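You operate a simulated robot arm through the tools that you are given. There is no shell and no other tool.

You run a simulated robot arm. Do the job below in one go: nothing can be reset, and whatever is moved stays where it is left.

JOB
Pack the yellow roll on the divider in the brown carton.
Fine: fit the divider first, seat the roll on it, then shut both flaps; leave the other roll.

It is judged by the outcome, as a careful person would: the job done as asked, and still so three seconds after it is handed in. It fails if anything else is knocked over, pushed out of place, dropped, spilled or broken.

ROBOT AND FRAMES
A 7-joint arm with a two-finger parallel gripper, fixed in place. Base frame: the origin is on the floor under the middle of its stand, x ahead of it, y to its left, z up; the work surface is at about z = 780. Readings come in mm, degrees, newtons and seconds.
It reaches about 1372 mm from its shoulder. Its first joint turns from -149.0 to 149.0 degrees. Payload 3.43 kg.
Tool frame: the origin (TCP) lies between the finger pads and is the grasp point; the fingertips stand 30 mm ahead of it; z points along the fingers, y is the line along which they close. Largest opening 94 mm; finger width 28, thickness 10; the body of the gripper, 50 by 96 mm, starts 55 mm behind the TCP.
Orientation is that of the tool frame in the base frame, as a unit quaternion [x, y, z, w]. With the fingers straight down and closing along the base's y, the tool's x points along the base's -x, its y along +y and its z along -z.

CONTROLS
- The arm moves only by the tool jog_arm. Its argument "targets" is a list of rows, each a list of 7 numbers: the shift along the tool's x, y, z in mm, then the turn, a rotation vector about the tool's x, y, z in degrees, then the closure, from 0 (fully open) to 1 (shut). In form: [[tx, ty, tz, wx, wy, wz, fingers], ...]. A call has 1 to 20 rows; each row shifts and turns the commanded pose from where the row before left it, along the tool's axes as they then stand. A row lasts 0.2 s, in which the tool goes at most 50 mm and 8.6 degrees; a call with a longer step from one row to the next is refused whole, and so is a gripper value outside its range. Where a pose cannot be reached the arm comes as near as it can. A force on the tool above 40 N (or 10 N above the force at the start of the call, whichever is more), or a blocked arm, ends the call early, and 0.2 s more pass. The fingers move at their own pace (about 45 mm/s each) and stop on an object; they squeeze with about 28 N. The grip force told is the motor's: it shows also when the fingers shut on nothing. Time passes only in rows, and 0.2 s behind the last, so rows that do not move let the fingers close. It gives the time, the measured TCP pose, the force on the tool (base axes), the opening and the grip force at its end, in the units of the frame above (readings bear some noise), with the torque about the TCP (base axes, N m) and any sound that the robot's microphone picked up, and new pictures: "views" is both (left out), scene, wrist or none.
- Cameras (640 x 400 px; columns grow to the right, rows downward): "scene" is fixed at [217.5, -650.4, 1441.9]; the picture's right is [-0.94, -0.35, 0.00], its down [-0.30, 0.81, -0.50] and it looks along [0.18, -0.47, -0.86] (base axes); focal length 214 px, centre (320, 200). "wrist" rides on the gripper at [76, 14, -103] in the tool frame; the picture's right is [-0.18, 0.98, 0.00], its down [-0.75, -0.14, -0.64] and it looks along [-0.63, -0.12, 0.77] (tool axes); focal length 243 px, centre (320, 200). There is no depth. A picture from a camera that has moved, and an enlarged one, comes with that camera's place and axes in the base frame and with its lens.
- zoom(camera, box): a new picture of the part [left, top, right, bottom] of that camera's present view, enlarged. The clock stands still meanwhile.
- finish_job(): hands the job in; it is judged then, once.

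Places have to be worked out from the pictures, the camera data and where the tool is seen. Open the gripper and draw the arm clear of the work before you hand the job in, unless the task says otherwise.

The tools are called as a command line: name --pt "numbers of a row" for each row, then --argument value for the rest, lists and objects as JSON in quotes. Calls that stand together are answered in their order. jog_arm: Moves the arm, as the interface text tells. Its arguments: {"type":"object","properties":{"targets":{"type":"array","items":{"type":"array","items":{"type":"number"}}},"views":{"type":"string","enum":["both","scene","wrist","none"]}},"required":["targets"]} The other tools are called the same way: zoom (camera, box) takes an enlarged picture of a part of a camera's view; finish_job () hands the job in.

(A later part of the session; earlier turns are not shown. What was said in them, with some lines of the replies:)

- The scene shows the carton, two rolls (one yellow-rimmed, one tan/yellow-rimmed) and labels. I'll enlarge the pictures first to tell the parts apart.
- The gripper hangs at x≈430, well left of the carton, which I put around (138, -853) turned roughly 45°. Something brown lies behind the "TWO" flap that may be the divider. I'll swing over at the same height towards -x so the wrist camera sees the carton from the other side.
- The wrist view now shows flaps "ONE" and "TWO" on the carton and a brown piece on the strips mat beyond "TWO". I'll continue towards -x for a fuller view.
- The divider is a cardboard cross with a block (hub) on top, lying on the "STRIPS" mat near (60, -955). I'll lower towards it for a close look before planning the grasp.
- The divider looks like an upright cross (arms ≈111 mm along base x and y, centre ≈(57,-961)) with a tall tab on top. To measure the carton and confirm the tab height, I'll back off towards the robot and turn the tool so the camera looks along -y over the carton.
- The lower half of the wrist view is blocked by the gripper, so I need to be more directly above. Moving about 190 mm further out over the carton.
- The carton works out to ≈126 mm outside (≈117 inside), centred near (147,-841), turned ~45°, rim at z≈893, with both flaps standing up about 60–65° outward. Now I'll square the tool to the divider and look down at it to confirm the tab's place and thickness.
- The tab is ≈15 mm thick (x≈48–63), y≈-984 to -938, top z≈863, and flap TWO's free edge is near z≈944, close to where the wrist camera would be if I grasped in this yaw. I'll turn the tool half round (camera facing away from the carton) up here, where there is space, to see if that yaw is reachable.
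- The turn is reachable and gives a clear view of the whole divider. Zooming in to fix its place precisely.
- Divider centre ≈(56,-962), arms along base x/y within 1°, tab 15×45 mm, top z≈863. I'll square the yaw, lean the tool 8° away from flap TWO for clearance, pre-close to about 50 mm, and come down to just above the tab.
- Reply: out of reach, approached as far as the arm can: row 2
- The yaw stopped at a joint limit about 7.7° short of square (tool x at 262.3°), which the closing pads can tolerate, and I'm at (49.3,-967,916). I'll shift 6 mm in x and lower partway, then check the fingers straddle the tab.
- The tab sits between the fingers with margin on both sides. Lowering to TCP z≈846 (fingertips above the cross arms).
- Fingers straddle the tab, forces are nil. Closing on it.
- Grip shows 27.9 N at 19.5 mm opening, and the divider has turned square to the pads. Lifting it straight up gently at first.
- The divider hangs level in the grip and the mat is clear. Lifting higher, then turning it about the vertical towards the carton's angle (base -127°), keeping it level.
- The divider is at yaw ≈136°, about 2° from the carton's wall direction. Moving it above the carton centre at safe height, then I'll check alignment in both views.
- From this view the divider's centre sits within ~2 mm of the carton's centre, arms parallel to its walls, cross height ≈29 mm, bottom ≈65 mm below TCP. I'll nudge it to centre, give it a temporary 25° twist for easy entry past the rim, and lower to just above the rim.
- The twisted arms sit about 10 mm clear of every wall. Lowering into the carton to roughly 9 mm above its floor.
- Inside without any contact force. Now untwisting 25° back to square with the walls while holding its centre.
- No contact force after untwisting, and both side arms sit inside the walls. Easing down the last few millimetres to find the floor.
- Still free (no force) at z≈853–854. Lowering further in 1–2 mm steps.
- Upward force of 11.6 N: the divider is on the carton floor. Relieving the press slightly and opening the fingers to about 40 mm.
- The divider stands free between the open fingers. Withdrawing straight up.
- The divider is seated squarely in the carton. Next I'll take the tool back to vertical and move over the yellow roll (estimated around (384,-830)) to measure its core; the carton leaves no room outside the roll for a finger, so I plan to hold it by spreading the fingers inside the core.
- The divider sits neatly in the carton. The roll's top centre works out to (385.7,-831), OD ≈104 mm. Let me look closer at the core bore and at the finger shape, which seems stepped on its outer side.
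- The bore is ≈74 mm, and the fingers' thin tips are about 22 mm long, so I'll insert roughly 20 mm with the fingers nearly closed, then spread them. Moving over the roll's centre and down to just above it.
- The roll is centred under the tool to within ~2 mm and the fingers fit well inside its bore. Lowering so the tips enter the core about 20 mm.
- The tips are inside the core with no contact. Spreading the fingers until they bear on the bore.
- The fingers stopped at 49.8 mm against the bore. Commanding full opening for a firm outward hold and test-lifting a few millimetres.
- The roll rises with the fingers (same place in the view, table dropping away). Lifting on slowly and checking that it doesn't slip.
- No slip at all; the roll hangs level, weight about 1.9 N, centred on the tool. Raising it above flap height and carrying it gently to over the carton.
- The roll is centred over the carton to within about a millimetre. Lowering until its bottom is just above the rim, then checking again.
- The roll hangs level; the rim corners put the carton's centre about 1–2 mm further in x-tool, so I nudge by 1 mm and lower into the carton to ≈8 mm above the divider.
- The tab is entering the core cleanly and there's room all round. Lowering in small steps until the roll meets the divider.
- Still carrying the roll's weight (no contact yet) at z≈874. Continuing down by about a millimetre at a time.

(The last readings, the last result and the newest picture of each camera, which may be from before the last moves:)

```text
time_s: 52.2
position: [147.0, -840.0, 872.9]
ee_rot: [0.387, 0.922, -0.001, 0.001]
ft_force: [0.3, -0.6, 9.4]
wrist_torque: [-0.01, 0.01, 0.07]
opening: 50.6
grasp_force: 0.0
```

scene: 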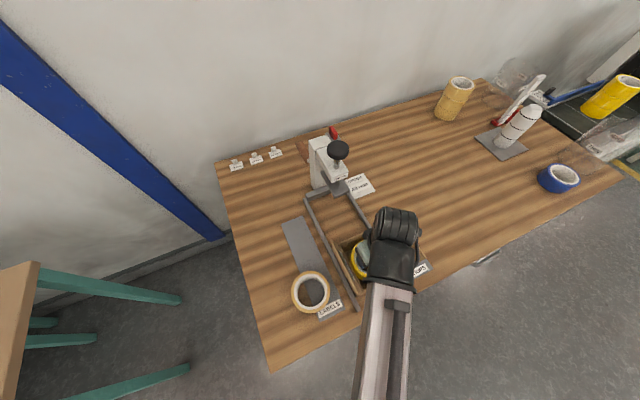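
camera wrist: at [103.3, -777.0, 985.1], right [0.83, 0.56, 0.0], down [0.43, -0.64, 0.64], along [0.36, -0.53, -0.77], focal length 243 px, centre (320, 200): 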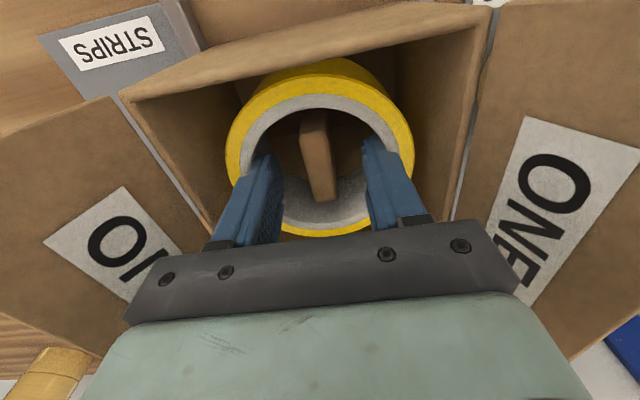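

Contact at z≈872.5, just as predicted: the roll rests on the divider arms. Relieving half a millimetre, then drawing the fingers in to ~40 mm to let go (tab is ±10 mm, so there is room).

jog_arm --pt "0 0 -0.7 0 0 0 0.2" --pt "0 0 0 0 0 0 0.4" --pt "0 0 0 0 0 0 0.5" --pt "0 0 0 0 0 0 0.574" --pt "0 0 0 0 0 0 0.574" --pt "0 0 0 0 0 0 0.574" --views "wrist"

zoom --camera "wrist" --box '[180, 0, 460, 240]'

```text
time_s: 53.6
position: [146.5, -842.2, 874.2]
ee_rot: [0.387, 0.922, -0.001, 0.001]
ft_force: [-0.5, -0.9, 0.2]
wrist_torque: [0.03, -0.02, 0.02]
opening: 40.1
grasp_force: 0.1
camera wrist: at [103.5, -777.1, 975.8], right [0.83, 0.56, 0.0], down [0.43, -0.64, 0.64], along [0.36, -0.53, -0.77], focal length 243 px, centre (320, 200)
```

wrist: 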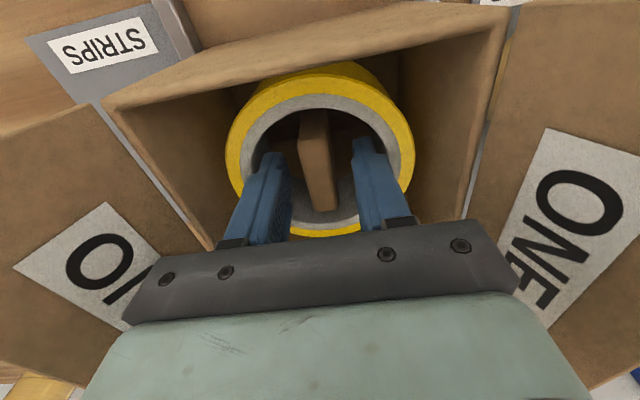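

```text
1.67 times, centred on (320, 120) of wrist
camera zoom: at [103.5, -777.1, 975.8], right [0.83, 0.56, 0.0], down [0.43, -0.64, 0.64], along [0.36, -0.53, -0.77], focal length 404 px, centre (320, 333)
```

zoom: 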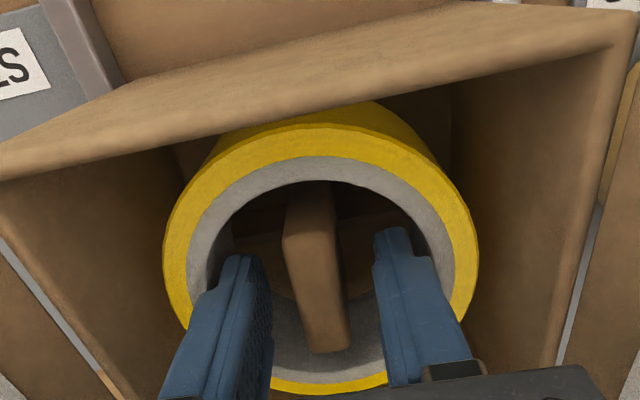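

The fingers stand free between core and tab. Withdrawing straight up.

jog_arm --pt "0 0 -6 0 0 0 0.574" --pt "0 0 -12 0 0 0 0.574" --pt "0 0 -20 0 0 0 0.574" --pt "0 0 -40 0 0 0 0.574" --pt "0 0 -45 0 0 0 0.574" --pt "0 0 -45 0 0 0 0.574" --pt "0 0 -20 0 0 0 0.574" --pt "0 0 0 0 0 0 0.574" --views "both"

zoom --camera "wrist" --box '[180, 0, 460, 180]'

zoom --camera "scene" --box '[310, 190, 440, 300]'

```text
time_s: 55.4
position: [147.1, -840.3, 1061.8]
ee_rot: [0.388, 0.922, -0.002, 0.0]
ft_force: [-0.5, -0.5, 0.4]
wrist_torque: [0.01, -0.02, -0.01]
opening: 39.9
grasp_force: 0.1
camera wrist: at [104.2, -776.5, 1164.3], right [0.83, 0.56, 0.0], down [0.43, -0.64, 0.64], along [0.36, -0.53, -0.77], focal length 243 px, centre (320, 200)
```

scene: 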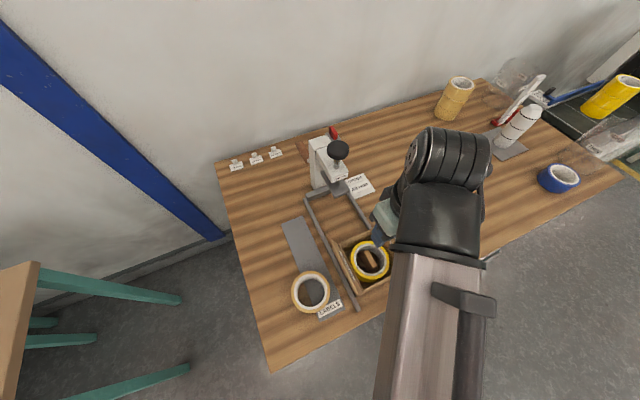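
wrist: 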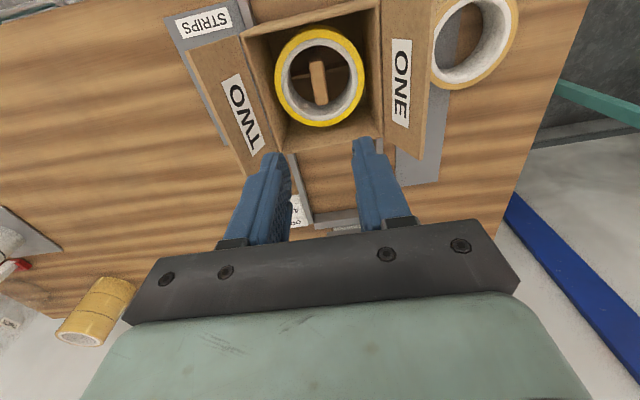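

```text
2.22 times, centred on (320, 90) of wrist
camera zoom: at [104.2, -776.5, 1164.3], right [0.83, 0.56, 0.0], down [0.43, -0.64, 0.64], along [0.36, -0.53, -0.77], focal length 539 px, centre (320, 444)
```

zoom: 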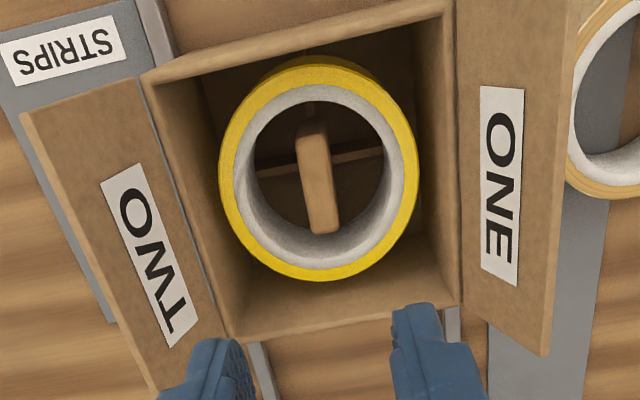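

```text
3.64 times, centred on (375, 245) of scene
camera zoom: at [217.5, -650.4, 1441.9], right [-0.94, -0.35, 0.0], down [-0.3, 0.81, -0.5], along [0.18, -0.47, -0.86], focal length 780 px, centre (120, 36)
```

zoom: 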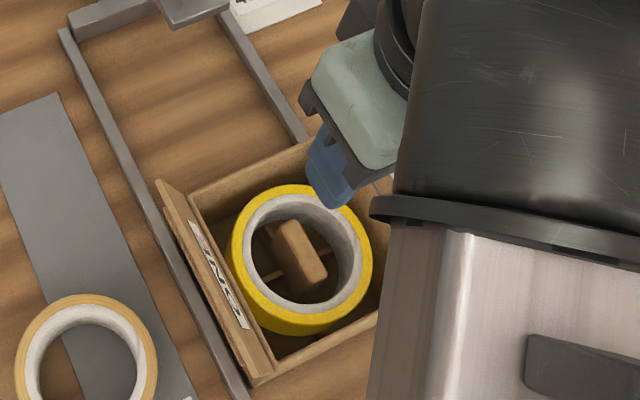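

The roll sits flat over the tab on the divider. Now the flaps: I'll close the fingers to use as a pusher, go outside flap ONE and down to near its upper edge height.

jog_arm --pt "1 43.5 0 0 0 0 0.8" --pt "0 43.5 0 0 0 0 1.0" --pt "0 43.5 0 0 0 0 1.0" --pt "0 0 33.3 0 0 0 1.0" --pt "0 0 33.3 0 0 0 1.0" --pt "0 0 33.3 0 0 0 1.0" --pt "0 0 0 0 0 0 1.0" --views "both"

zoom --camera "wrist" --box '[120, 0, 440, 240]'

zoom --camera "scene" --box '[290, 190, 440, 310]'

```text
time_s: 57.0
position: [239.3, -747.2, 961.5]
ee_rot: [0.387, 0.922, -0.001, 0.0]
ft_force: [-0.3, -0.5, 0.3]
wrist_torque: [-0.01, 0.0, -0.02]
opening: 0.2
grasp_force: 28.2
camera wrist: at [196.5, -684.2, 1064.8], right [0.83, 0.56, 0.0], down [0.43, -0.64, 0.64], along [0.36, -0.53, -0.77], focal length 243 px, centre (320, 200)
```

scene: 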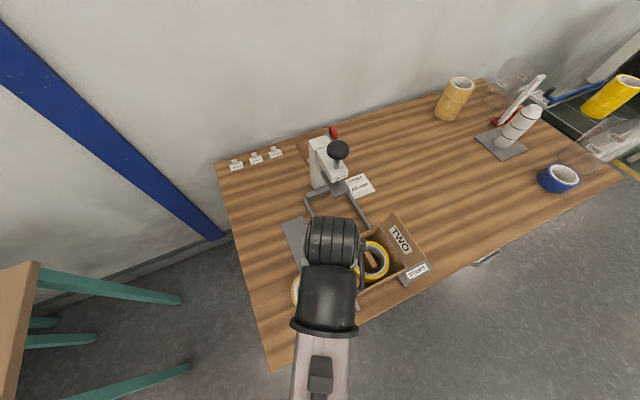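
wrist: 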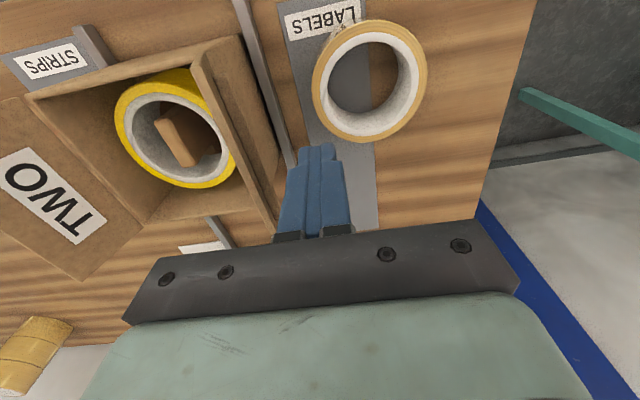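

```text
1.67 times, centred on (280, 120) of wrist
camera zoom: at [196.5, -684.2, 1064.8], right [0.83, 0.56, 0.0], down [0.43, -0.64, 0.64], along [0.36, -0.53, -0.77], focal length 404 px, centre (387, 333)
```

zoom: 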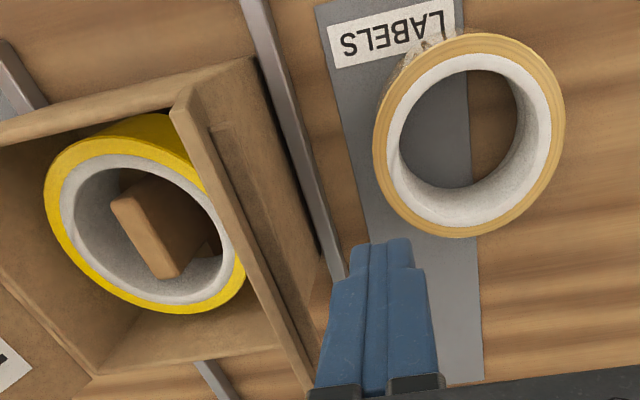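

```text
3.33 times, centred on (365, 250) of scene
camera zoom: at [217.5, -650.4, 1441.9], right [-0.94, -0.35, 0.0], down [-0.3, 0.81, -0.5], along [0.18, -0.47, -0.86], focal length 715 px, centre (170, 33)
```

zoom: 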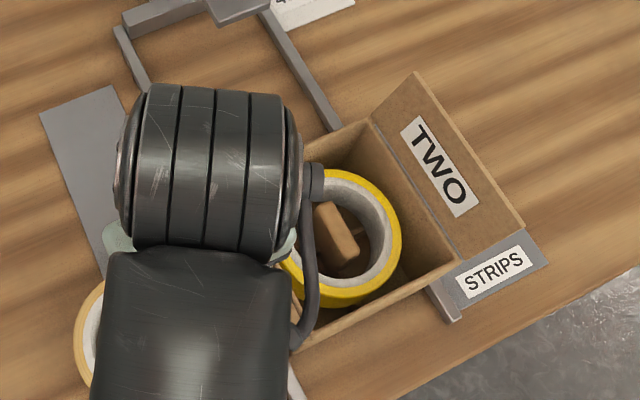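

Flap ONE stands between the fingers and the carton, the pusher being outside it. Moving inwards slowly until contact.

jog_arm --pt "0 -10 0 0 0 0 1.0" --pt "0 -10 0 0 0 0 1.0" --pt "0 -10 0 0 0 0 1.0" --pt "0 -7.5 -3 0 0 0 1.0" --pt "0 -7.6 -2 0 0 0 1.0" --pt "0 0 0 0 0 0 1.0" --views "both"

zoom --camera "wrist" --box '[120, 0, 440, 240]'

```text
time_s: 58.4
position: [208.4, -779.3, 965.6]
ee_rot: [0.386, 0.922, -0.001, 0.001]
ft_force: [-1.0, -0.1, -0.4]
wrist_torque: [0.02, 0.03, 0.02]
opening: 0.1
grasp_force: 28.1
camera wrist: at [164.2, -715.9, 1069.3], right [0.83, 0.56, 0.0], down [0.43, -0.63, 0.64], along [0.36, -0.53, -0.77], focal length 243 px, centre (320, 200)
```

scene: 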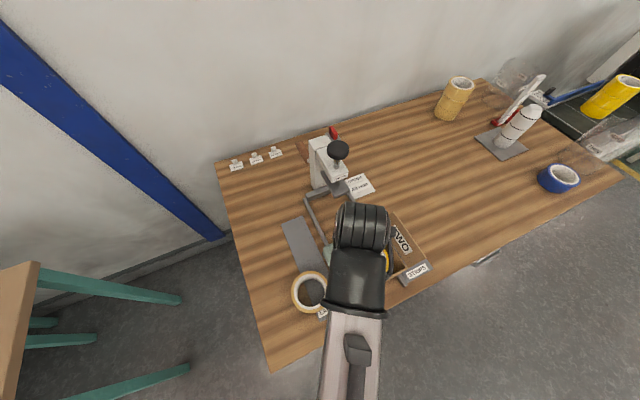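
wrist: 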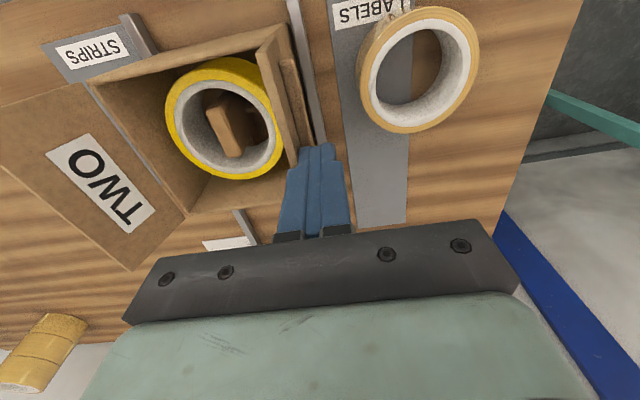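

```text
1.67 times, centred on (280, 120) of wrist
camera zoom: at [164.2, -715.9, 1069.3], right [0.83, 0.56, 0.0], down [0.43, -0.63, 0.64], along [0.36, -0.53, -0.77], focal length 404 px, centre (387, 333)
```

zoom: 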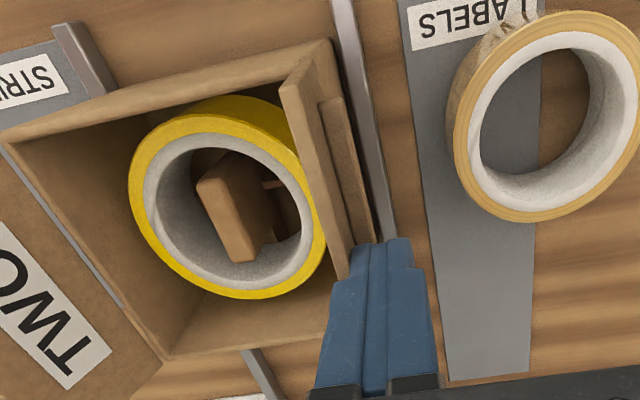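

The pusher now touches the flap with hardly any force. Following an arc about the hinge to swing flap ONE past vertical and inward.

jog_arm --pt "0 -9.4 -1 0 0 0 1.0" --pt "0 -7.8 0.7 0 0 0 1.0" --pt "0 -7.6 2 0 0 0 1.0" --pt "0 -7.1 3.3 0 0 0 1.0" --pt "0 0 0 0 0 0 1.0" --views "both"

zoom --camera "wrist" --box '[120, 0, 440, 240]'

```text
time_s: 59.6
position: [183.5, -801.6, 961.5]
ee_rot: [0.387, 0.922, -0.001, 0.001]
ft_force: [-0.2, -0.4, -0.5]
wrist_torque: [0.01, 0.03, 0.05]
opening: 0.0
grasp_force: 27.9
camera wrist: at [141.0, -738.1, 1064.3], right [0.83, 0.56, 0.0], down [0.43, -0.64, 0.64], along [0.36, -0.53, -0.77], focal length 243 px, centre (320, 200)
```

scene: 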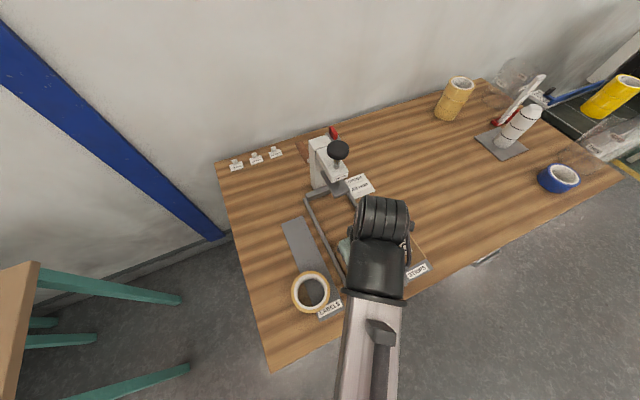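
wrist: 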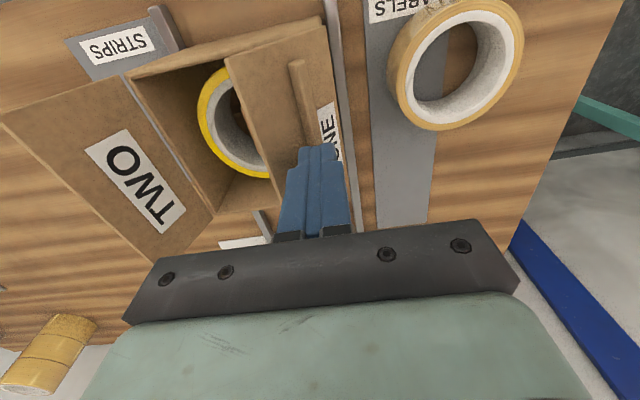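

```text
1.67 times, centred on (280, 120) of wrist
camera zoom: at [141.0, -738.1, 1064.3], right [0.83, 0.56, 0.0], down [0.43, -0.64, 0.64], along [0.36, -0.53, -0.77], focal length 404 px, centre (387, 333)
```

zoom: 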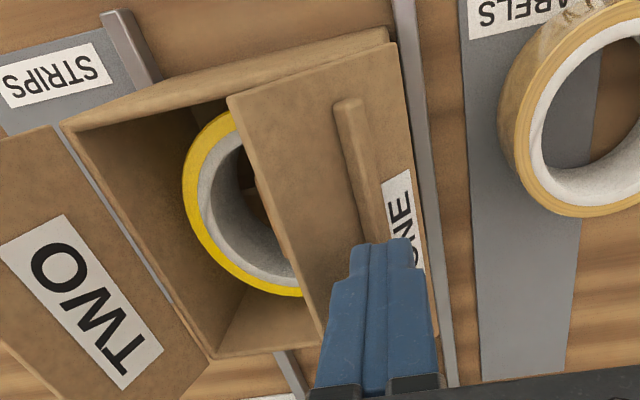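

Flap ONE now leans inward past vertical (it has a small ridge on its outer face). Continuing the arc down to nearly shut.

jog_arm --pt "0 -6.4 4.5 0 0 0 1.0" --pt "0 -5.6 5.6 0 0 0 1.0" --pt "0 -4.5 6.4 0 0 0 1.0" --pt "0 -3.3 7.1 0 0 0 1.0" --pt "0 0 0 0 0 0 1.0" --views "both"

zoom --camera "wrist" --box '[120, 0, 440, 240]'

```text
time_s: 60.8
position: [170.5, -816.9, 938.7]
ee_rot: [0.387, 0.922, -0.001, 0.0]
ft_force: [-0.5, 0.6, 0.3]
wrist_torque: [0.03, 0.0, 0.03]
opening: 0.0
grasp_force: 27.5
camera wrist: at [126.9, -752.3, 1040.6], right [0.83, 0.56, 0.0], down [0.43, -0.64, 0.64], along [0.36, -0.53, -0.77], focal length 243 px, centre (320, 200)
```

scene: 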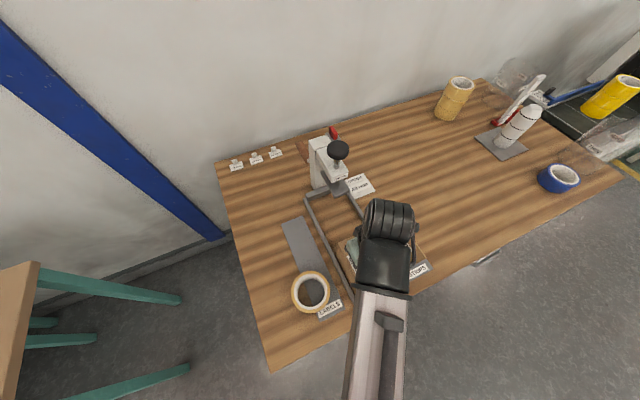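
wrist: 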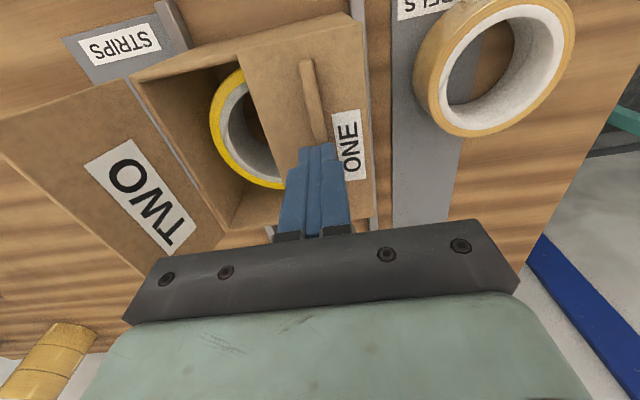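

```text
1.67 times, centred on (280, 120) of wrist
camera zoom: at [126.9, -752.3, 1040.6], right [0.83, 0.56, 0.0], down [0.43, -0.64, 0.64], along [0.36, -0.53, -0.77], focal length 404 px, centre (387, 333)
```

zoom: 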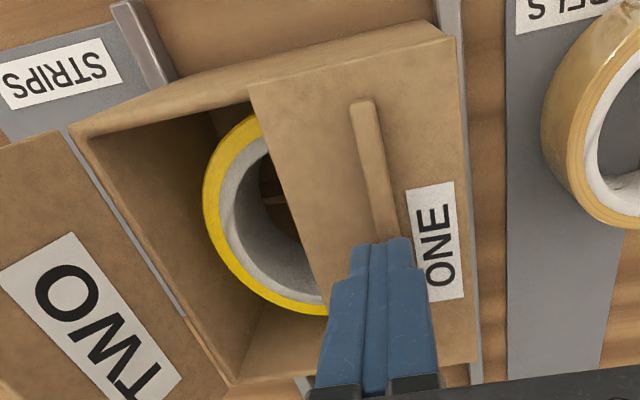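

Flap ONE is nearly flat. Lowering the last bit to press it shut, watching the force.

jog_arm --pt "0 -2 6 0 0 0 1.0" --pt "0 -0.5 4 0 0 0 1.0" --pt "0 0 0 0 0 0 1.0" --views "wrist"

zoom --camera "wrist" --box '[120, 0, 440, 240]'

```text
time_s: 61.3
position: [170.8, -816.5, 935.7]
ee_rot: [0.387, 0.922, -0.001, 0.002]
ft_force: [2.1, 6.3, 19.9]
wrist_torque: [0.28, 0.05, -0.08]
opening: 0.0
grasp_force: 28.0
stopped in row 2: the force on the tool passed its limit at 47 N (the readings are from after the stop); the commanded pose is now the measured one
camera wrist: at [126.1, -752.5, 1037.8], right [0.83, 0.56, 0.0], down [0.43, -0.63, 0.65], along [0.36, -0.54, -0.76], focal length 243 px, centre (320, 200)
```

wrist: 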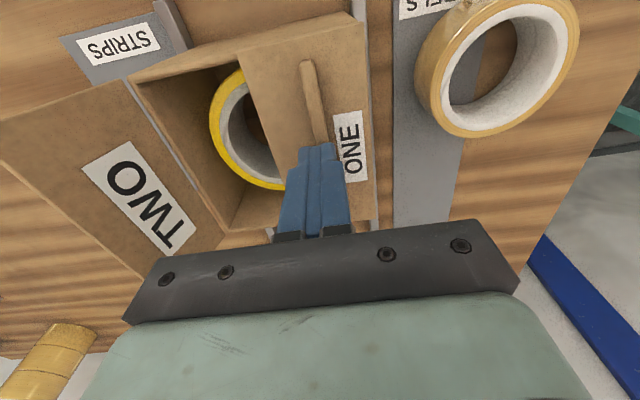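

```text
1.67 times, centred on (280, 120) of wrist
camera zoom: at [126.1, -752.5, 1037.8], right [0.83, 0.56, 0.0], down [0.43, -0.63, 0.65], along [0.36, -0.54, -0.76], focal length 404 px, centre (387, 333)
```

zoom: 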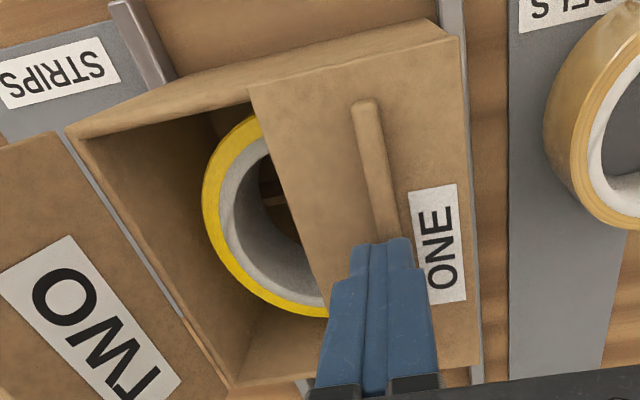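

Solid resistance at fingertip z≈906: the flap is already flat, with the pusher on its ridge. Backing straight up at once and checking that the flap stays shut.

jog_arm --pt "0 0 -10 0 0 0 1.0" --pt "0 0 -30 0 0 0 1.0" --pt "0 0 -40 0 0 0 1.0" --pt "0 0 -40 0 0 0 1.0" --pt "0 0 0 0 0 0 1.0" --views "both"

zoom --camera "wrist" --box '[120, 0, 440, 240]'

zoom --camera "scene" --box '[290, 190, 440, 310]'

```text
time_s: 62.5
position: [169.8, -816.8, 1051.4]
ee_rot: [0.387, 0.922, -0.001, 0.002]
ft_force: [-0.2, -0.5, -0.1]
wrist_torque: [0.02, 0.01, 0.02]
opening: 0.1
grasp_force: 27.9
camera wrist: at [125.5, -753.0, 1154.8], right [0.83, 0.56, 0.0], down [0.43, -0.63, 0.65], along [0.36, -0.54, -0.76], focal length 243 px, centre (320, 200)
```

scene: 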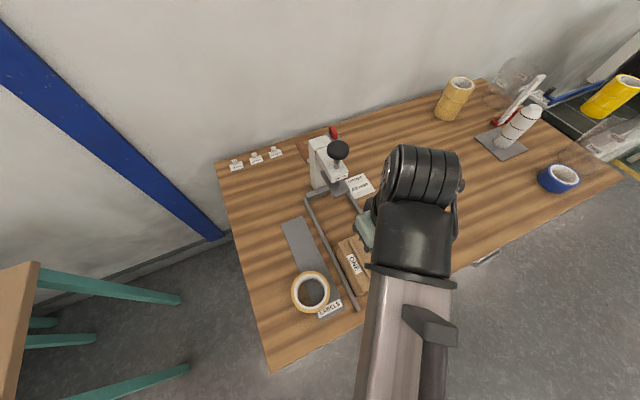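
wrist: 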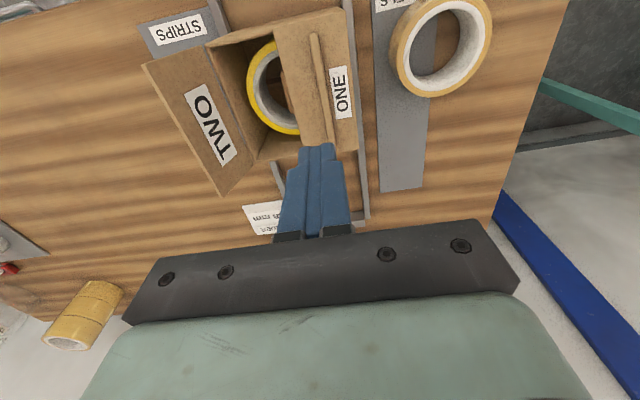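

```text
1.67 times, centred on (280, 120) of wrist
camera zoom: at [125.5, -753.0, 1154.8], right [0.83, 0.56, 0.0], down [0.43, -0.63, 0.65], along [0.36, -0.54, -0.76], focal length 404 px, centre (387, 333)
```

zoom: 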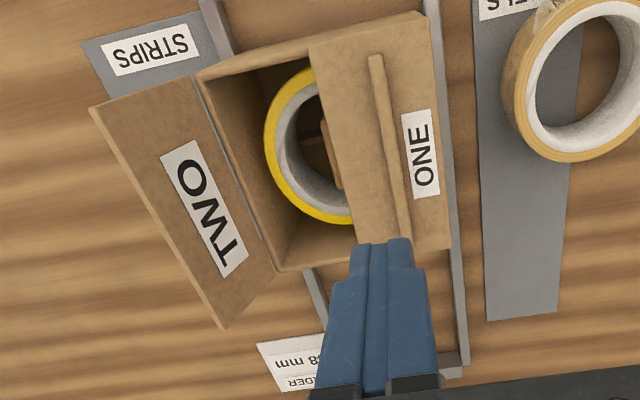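

```text
3.33 times, centred on (365, 250) of scene
camera zoom: at [217.5, -650.4, 1441.9], right [-0.94, -0.35, 0.0], down [-0.3, 0.81, -0.5], along [0.18, -0.47, -0.86], focal length 715 px, centre (170, 33)
```

zoom: 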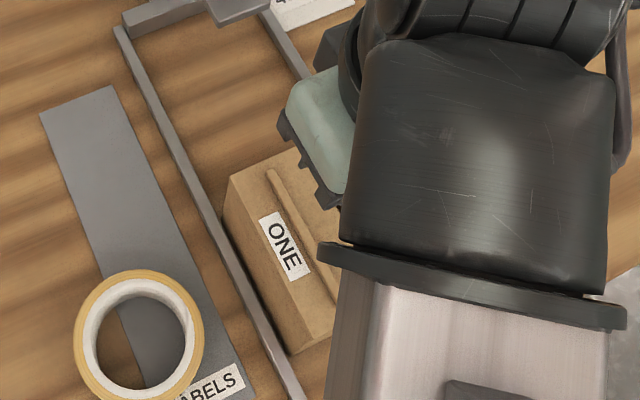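

Flap ONE lies flat and stays, and the carton hasn't moved. Now going over to the outside of flap TWO for the mirrored move.

jog_arm --pt "0 -40.5 0 0 0 0 1.0" --pt "0 -40.5 0 0 0 0 1.0" --pt "0 -40.5 0 0 0 0 1.0" --pt "0 -40.5 0 0 0 0 1.0" --pt "0 0 29.8 0 0 0 1.0" --pt "0 0 29.8 0 0 0 1.0" --pt "0 0 29.8 0 0 0 1.0" --pt "0 0 0 0 0 0 1.0" --views "both"

zoom --camera "wrist" --box '[220, 0, 540, 240]'

zoom --camera "scene" --box '[300, 180, 460, 310]'

```text
time_s: 64.3
position: [52.8, -930.6, 963.9]
ee_rot: [0.386, 0.922, -0.003, 0.002]
ft_force: [0.2, -0.3, 0.3]
wrist_torque: [0.01, -0.02, 0.03]
opening: 0.1
grasp_force: 27.9
camera wrist: at [10.0, -866.3, 1066.8], right [0.83, 0.56, 0.0], down [0.43, -0.63, 0.65], along [0.36, -0.54, -0.76], focal length 243 px, centre (320, 200)
```

scene: 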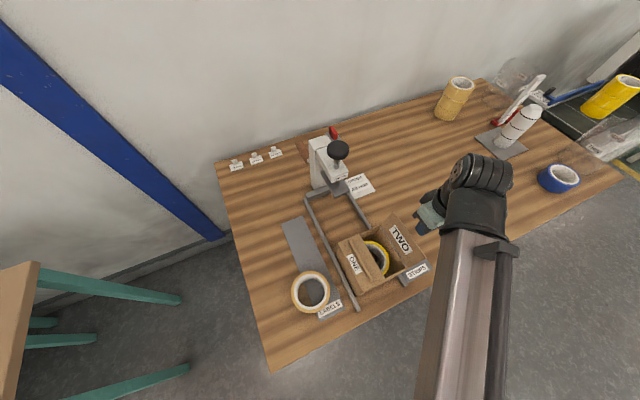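
wrist: 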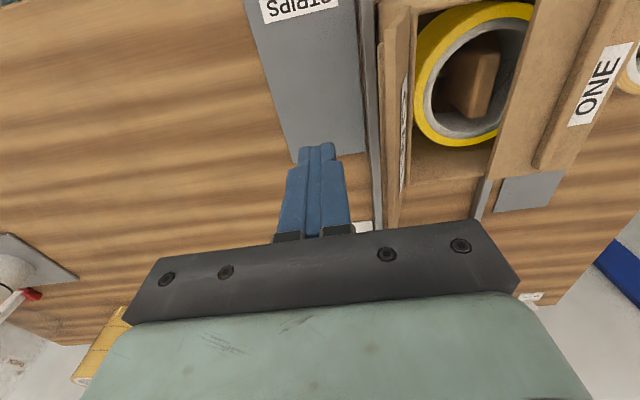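

```text
1.67 times, centred on (380, 120) of wrist
camera zoom: at [10.0, -866.3, 1066.8], right [0.83, 0.56, 0.0], down [0.43, -0.63, 0.65], along [0.36, -0.54, -0.76], focal length 404 px, centre (220, 333)
```

zoom: 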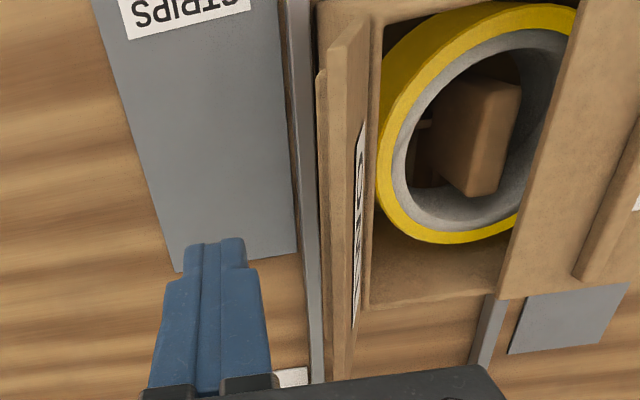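

```text
3.08 times, centred on (380, 245) of scene
camera zoom: at [217.5, -650.4, 1441.9], right [-0.94, -0.35, 0.0], down [-0.3, 0.81, -0.5], along [0.18, -0.47, -0.86], focal length 660 px, centre (135, 62)
```

zoom: 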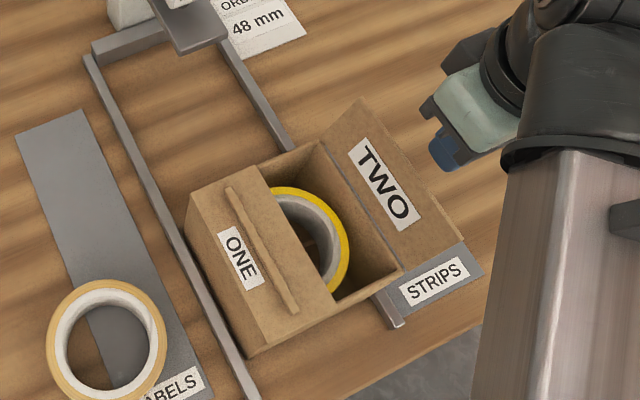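

Mirrored position reached outside flap TWO; roll and flap ONE look good. Pushing inward slowly to contact.

jog_arm --pt "0 10 0 0 0 0 1.0" --pt "0 10 0 0 0 0 1.0" --pt "0 10 0 0 0 0 1.0" --pt "0 7.5 -3 0 0 0 1.0" --pt "0 7.6 -2 0 0 0 1.0" --pt "0 0 0 0 0 0 1.0" --views "both"

zoom --camera "wrist" --box '[220, 0, 540, 240]'

```text
time_s: 65.7
position: [85.9, -898.8, 970.0]
ee_rot: [0.386, 0.922, -0.002, 0.003]
ft_force: [-0.6, -0.3, -0.2]
wrist_torque: [-0.01, 0.01, 0.01]
opening: 0.0
grasp_force: 28.3
camera wrist: at [42.5, -835.1, 1072.2], right [0.83, 0.56, 0.0], down [0.43, -0.63, 0.65], along [0.36, -0.54, -0.76], focal length 243 px, centre (320, 200)
```

scene: 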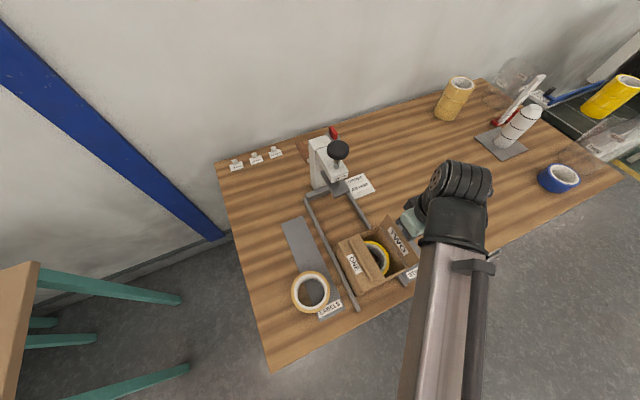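
wrist: 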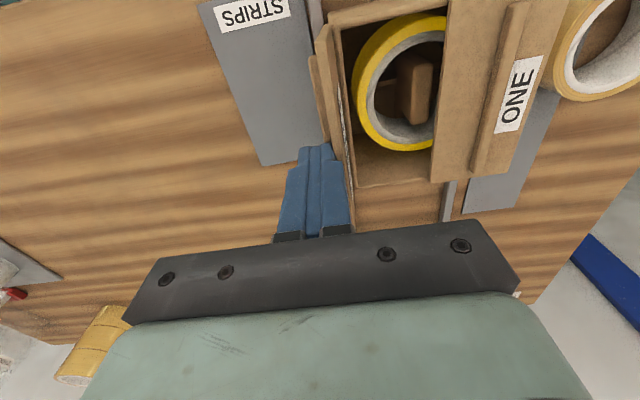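

```text
1.67 times, centred on (380, 120) of wrist
camera zoom: at [42.5, -835.1, 1072.2], right [0.83, 0.56, 0.0], down [0.43, -0.63, 0.65], along [0.36, -0.54, -0.76], focal length 404 px, centre (220, 333)
```

zoom: 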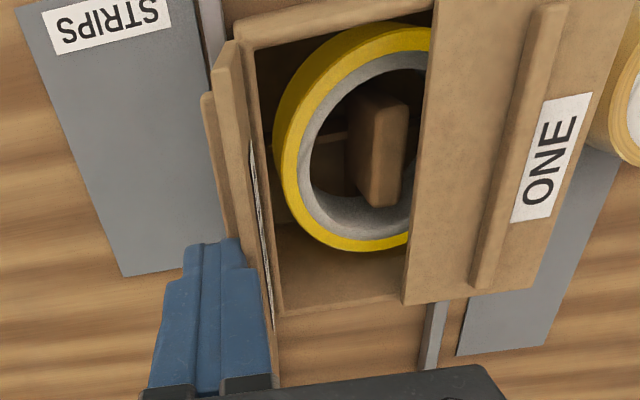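

Flap TWO is being met (nearly upright now) with negligible force. Continuing the mirrored arc over and inward.

jog_arm --pt "0 10 1.3 0 0 0 1.0" --pt "0 7.8 0.7 0 0 0 1.0" --pt "0 7.6 2 0 0 0 1.0" --pt "0 7.1 3.3 0 0 0 1.0" --pt "0 0 0 0 0 0 1.0" --views "both"

zoom --camera "wrist" --box '[220, 0, 540, 240]'

```text
time_s: 66.9
position: [108.8, -876.5, 962.5]
ee_rot: [0.387, 0.922, -0.002, 0.002]
ft_force: [-0.1, 0.5, -0.4]
wrist_torque: [0.0, 0.01, 0.0]
opening: 0.0
grasp_force: 28.2
camera wrist: at [66.1, -812.7, 1064.4], right [0.83, 0.56, 0.0], down [0.43, -0.63, 0.65], along [0.36, -0.54, -0.76], focal length 243 px, centre (320, 200)
```

scene: 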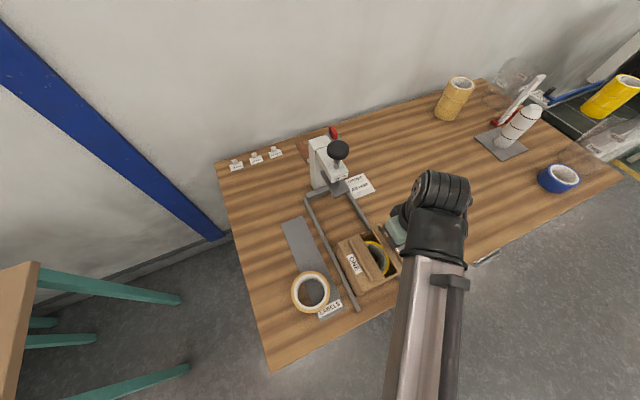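
wrist: 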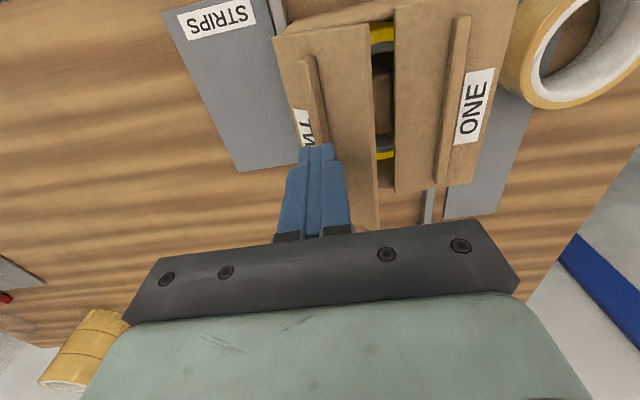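

```text
1.67 times, centred on (380, 120) of wrist
camera zoom: at [66.1, -812.7, 1064.4], right [0.83, 0.56, 0.0], down [0.43, -0.63, 0.65], along [0.36, -0.54, -0.76], focal length 404 px, centre (220, 333)
```

zoom: 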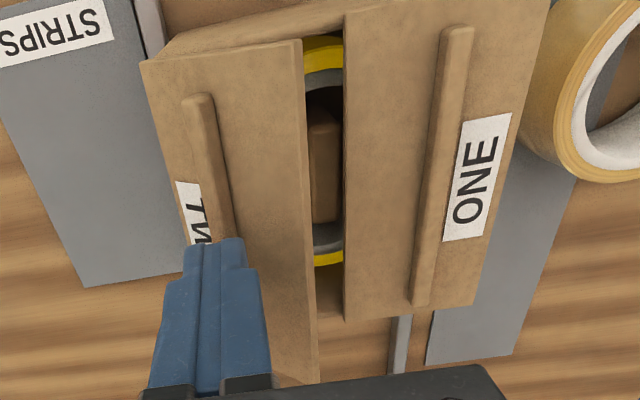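

Flap TWO is well past vertical. Continuing down the arc, stopping a few mm above where flap ONE's ridge met the fingers.

jog_arm --pt "0 6.4 4.5 0 0 0 1.0" --pt "0 5.6 5.6 0 0 0 1.0" --pt "0 4.5 6.4 0 0 0 1.0" --pt "0 3.3 5 0 0 0 1.0" --pt "0 0 0 0 0 0 1.0" --views "both"

zoom --camera "wrist" --box '[220, 0, 540, 240]'

```text
time_s: 68.1
position: [123.4, -863.6, 938.5]
ee_rot: [0.386, 0.922, -0.002, 0.003]
ft_force: [0.1, -0.4, -0.1]
wrist_torque: [0.03, 0.01, 0.01]
opening: 0.2
grasp_force: 27.4
camera wrist: at [80.0, -799.0, 1042.9], right [0.83, 0.56, 0.0], down [0.43, -0.63, 0.65], along [0.36, -0.54, -0.76], focal length 243 px, centre (320, 200)
```

scene: 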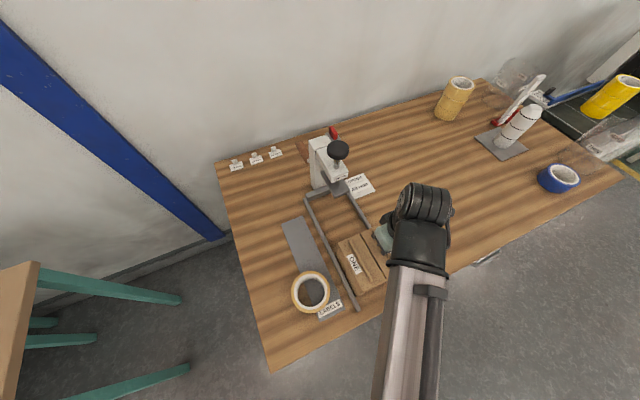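
wrist: 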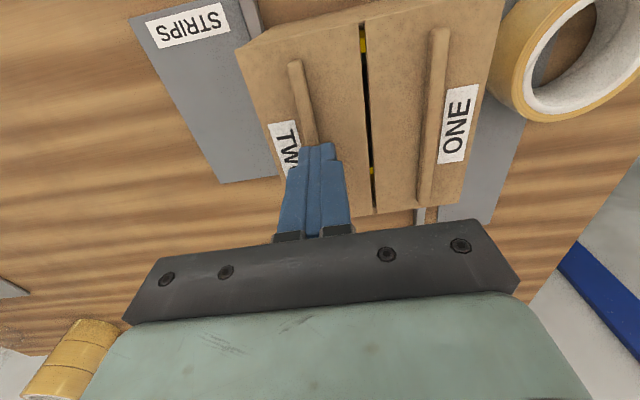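

```text
1.67 times, centred on (380, 120) of wrist
camera zoom: at [80.0, -799.0, 1042.9], right [0.83, 0.56, 0.0], down [0.43, -0.63, 0.65], along [0.36, -0.54, -0.76], focal length 404 px, centre (220, 333)
```

zoom: 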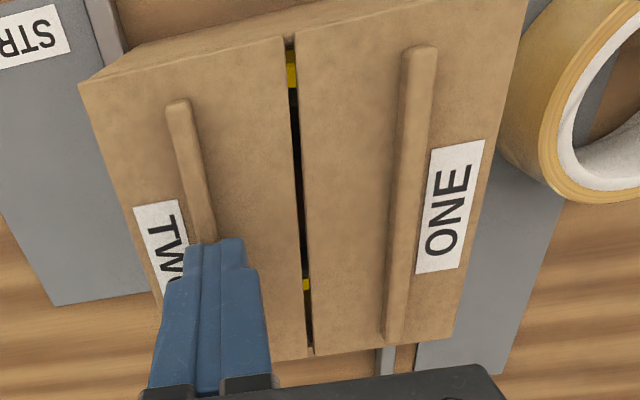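

Flap TWO is almost flat with a narrow gap. Easing down 1.5–2 mm at a time until light contact.

jog_arm --pt "0 0.5 2 0 0 0 1.0" --pt "0 0 0 0 0 0 1.0" --views "none"

jog_arm --pt "0 0 1.2 0 0 0 1.0" --pt "0 0 0 0 0 0 1.0" --views "wrist"

zoom --camera "wrist" --box '[220, 0, 540, 240]'

```text
time_s: 68.7
position: [123.7, -862.6, 938.1]
ee_rot: [0.386, 0.922, -0.002, 0.002]
ft_force: [-0.8, 0.6, 0.3]
wrist_torque: [-0.01, 0.04, 0.03]
opening: 0.0
grasp_force: 28.0
```

```text
time_s: 69.3
position: [124.7, -863.5, 937.0]
ee_rot: [0.387, 0.922, -0.002, 0.002]
ft_force: [0.1, 0.0, -0.5]
wrist_torque: [0.0, 0.03, 0.01]
opening: 0.0
grasp_force: 28.2
camera wrist: at [80.2, -798.5, 1039.6], right [0.83, 0.56, 0.0], down [0.43, -0.63, 0.65], along [0.36, -0.54, -0.76], focal length 243 px, centre (320, 200)
```

wrist: 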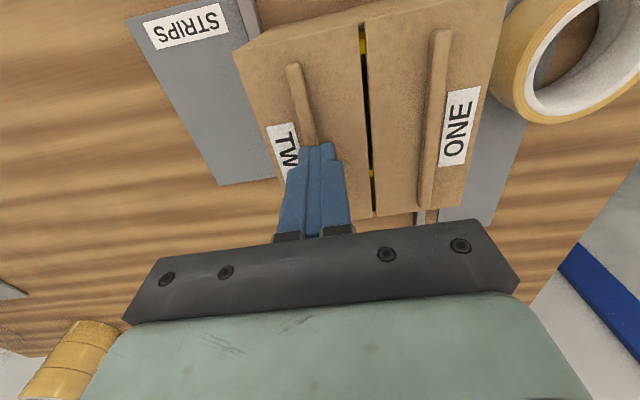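

```text
1.67 times, centred on (380, 120) of wrist
camera zoom: at [80.2, -798.5, 1039.6], right [0.83, 0.56, 0.0], down [0.43, -0.63, 0.65], along [0.36, -0.54, -0.76], focal length 404 px, centre (220, 333)
```

zoom: 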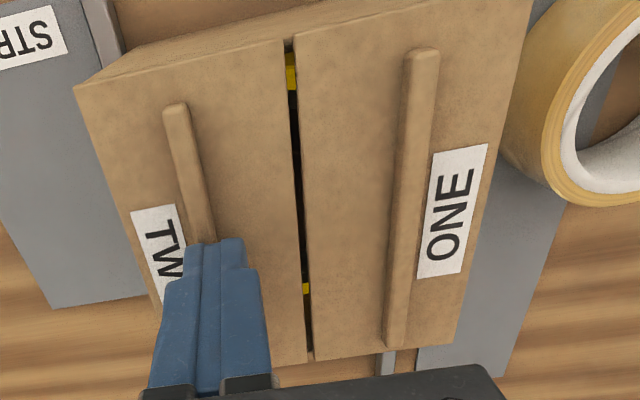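

jog_arm --pt "0 0 1.2 0 0 0 1.0" --pt "0 0 0 0 0 0 1.0" --views "none"

```text
time_s: 69.9
position: [123.5, -862.5, 935.7]
ee_rot: [0.387, 0.922, -0.002, 0.003]
ft_force: [0.0, 0.1, 1.9]
wrist_torque: [0.04, 0.02, 0.02]
opening: 0.1
grasp_force: 27.5
```

Slight upward force (≈2 N) now, so the pusher is just touching the flap's ridge. One more small step to be sure it is fully down.

jog_arm --pt "0 0 0.7 0 0 0 1.0" --pt "0 0 0 0 0 0 1.0" --views "none"

```text
time_s: 70.5
position: [123.8, -863.1, 935.3]
ee_rot: [0.387, 0.922, -0.003, 0.002]
ft_force: [-0.1, 0.3, 8.0]
wrist_torque: [0.02, 0.1, 0.02]
opening: 0.1
grasp_force: 28.1
```

Firm contact at the same height as flap ONE's, so flap TWO is fully shut. Lifting straight off and looking.

jog_arm --pt "0 0 -5 0 0 0 1.0" --pt "0 0 -20 0 0 0 1.0" --pt "0 0 -40 0 0 0 1.0" --pt "0 0 -45 0 0 0 1.0" --pt "0 0 -45 0 0 0 0.7" --pt "0 0 -45 0 0 0 0.4" --pt "0 0 0 0 0 0 0.2" --views "both"

zoom --camera "wrist" --box '[220, 0, 460, 160]'

```text
time_s: 72.1
position: [124.3, -863.0, 1135.1]
ee_rot: [0.386, 0.922, -0.001, 0.002]
ft_force: [0.3, -0.3, 0.5]
wrist_torque: [0.01, 0.0, 0.02]
opening: 65.6
grasp_force: 0.0
camera wrist: at [80.2, -797.7, 1238.1], right [0.83, 0.56, 0.0], down [0.43, -0.63, 0.65], along [0.36, -0.54, -0.76], focal length 243 px, centre (320, 200)
```

scene: 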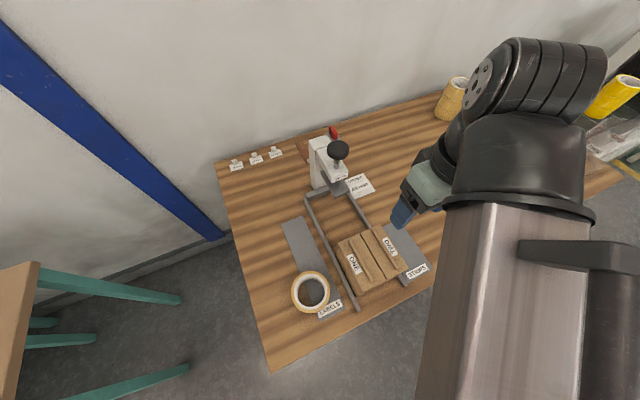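
wrist: 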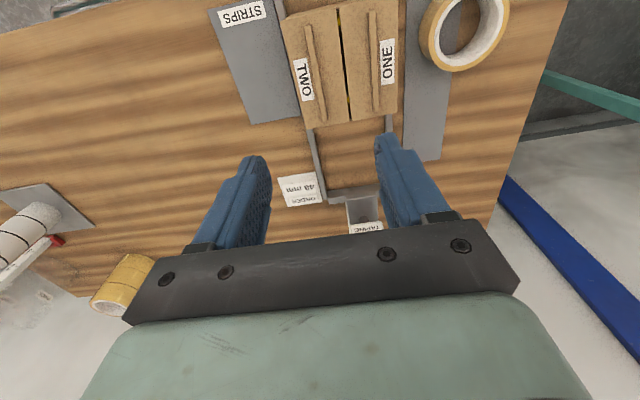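

```text
2.50 times, centred on (340, 80) of wrist
camera zoom: at [80.2, -797.7, 1238.1], right [0.83, 0.56, 0.0], down [0.43, -0.63, 0.65], along [0.36, -0.54, -0.76], focal length 606 px, centre (270, 500)
```

zoom: 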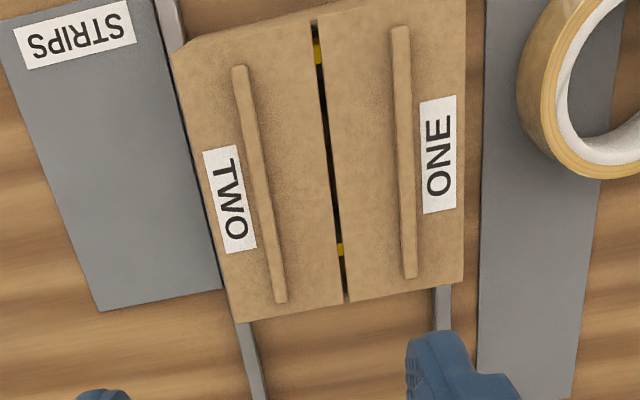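

Both flaps are flat and staying shut, with nothing else disturbed. Drawing the arm well clear, back towards its starting position with the gripper open.

jog_arm --pt "-33 28.8 -12.9 0 0 0 0.0" --pt "-33 28.8 -12.9 0 0 0 0.0" --pt "-33 28.8 -12.9 0 0 0 0.0" --pt "-33 28.8 -12.9 0 0 0 0.0" --pt "-33 28.8 -12.9 0 0 0 0.0" --pt "-33 28.8 -12.9 0 0 0 0.0" --pt "-33 28.8 -12.9 0 0 0 0.0" --pt "0 0 0 0 0 0 0.0" --pt "0 0 0 0 0 0 0.0" --views "both"

zoom --camera "scene" --box '[270, 190, 450, 330]'

```text
time_s: 74.1
position: [429.5, -886.7, 1225.1]
ee_rot: [0.386, 0.922, -0.002, 0.002]
ft_force: [0.4, -0.1, 0.1]
wrist_torque: [0.01, 0.0, 0.0]
opening: 93.8
grasp_force: 0.0
camera wrist: at [386.8, -821.2, 1327.6], right [0.83, 0.56, 0.0], down [0.43, -0.63, 0.65], along [0.36, -0.54, -0.76], focal length 243 px, centre (320, 200)
```

scene: 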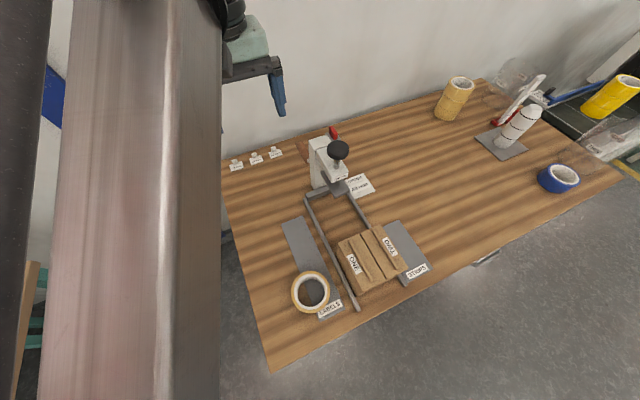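
wrist: 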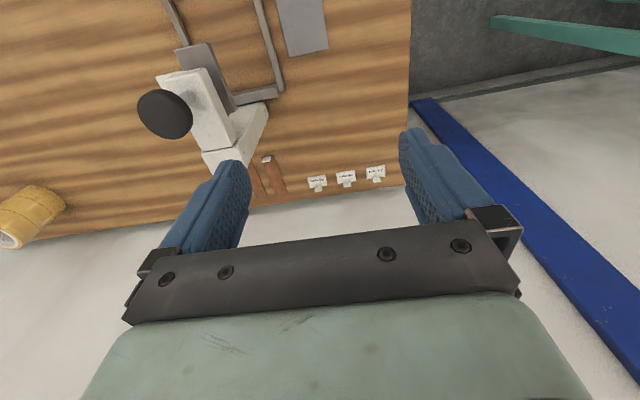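

```text
2.86 times, centred on (360, 260) of scene
camera zoom: at [217.5, -650.4, 1441.9], right [-0.94, -0.35, 0.0], down [-0.3, 0.81, -0.5], along [0.18, -0.47, -0.86], focal length 613 px, centre (206, 29)
```

zoom: 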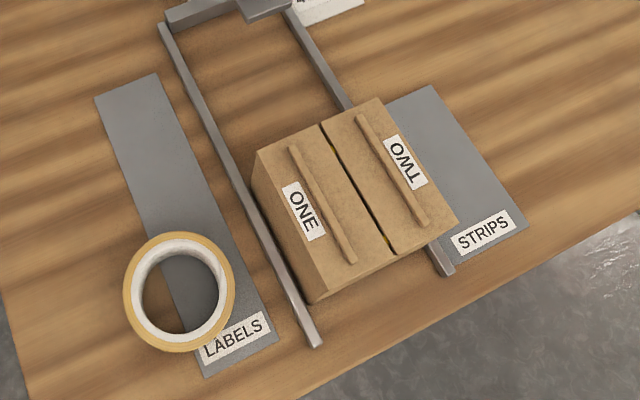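

The carton sits between the rails with both flaps flat and shut. The divider and yellow roll are inside, the other roll is where it was, and the arm is clear with the gripper open. Handing the job in.

finish_job

```text
The job is handed in.
```

The yellow roll is packed on the divider in the brown carton and both flaps are shut. I've handed the job in.

- **Divider:** it went in first, square to the carton walls, and rests on the floor of the carton.
- **Roll:** it sits flat on the divider arms, with the divider's upright tab inside its core.
- **Flaps:** I closed ONE, then TWO. Both lay flat after I backed away. While pressing ONE shut, the push briefly reached 47 N on its ridge and the arm stopped. I saw no damage, and the carton did not move.
- **Everything else:** the other roll is where it was, and nothing was knocked over or shifted. The arm is back near its start position with the gripper open.
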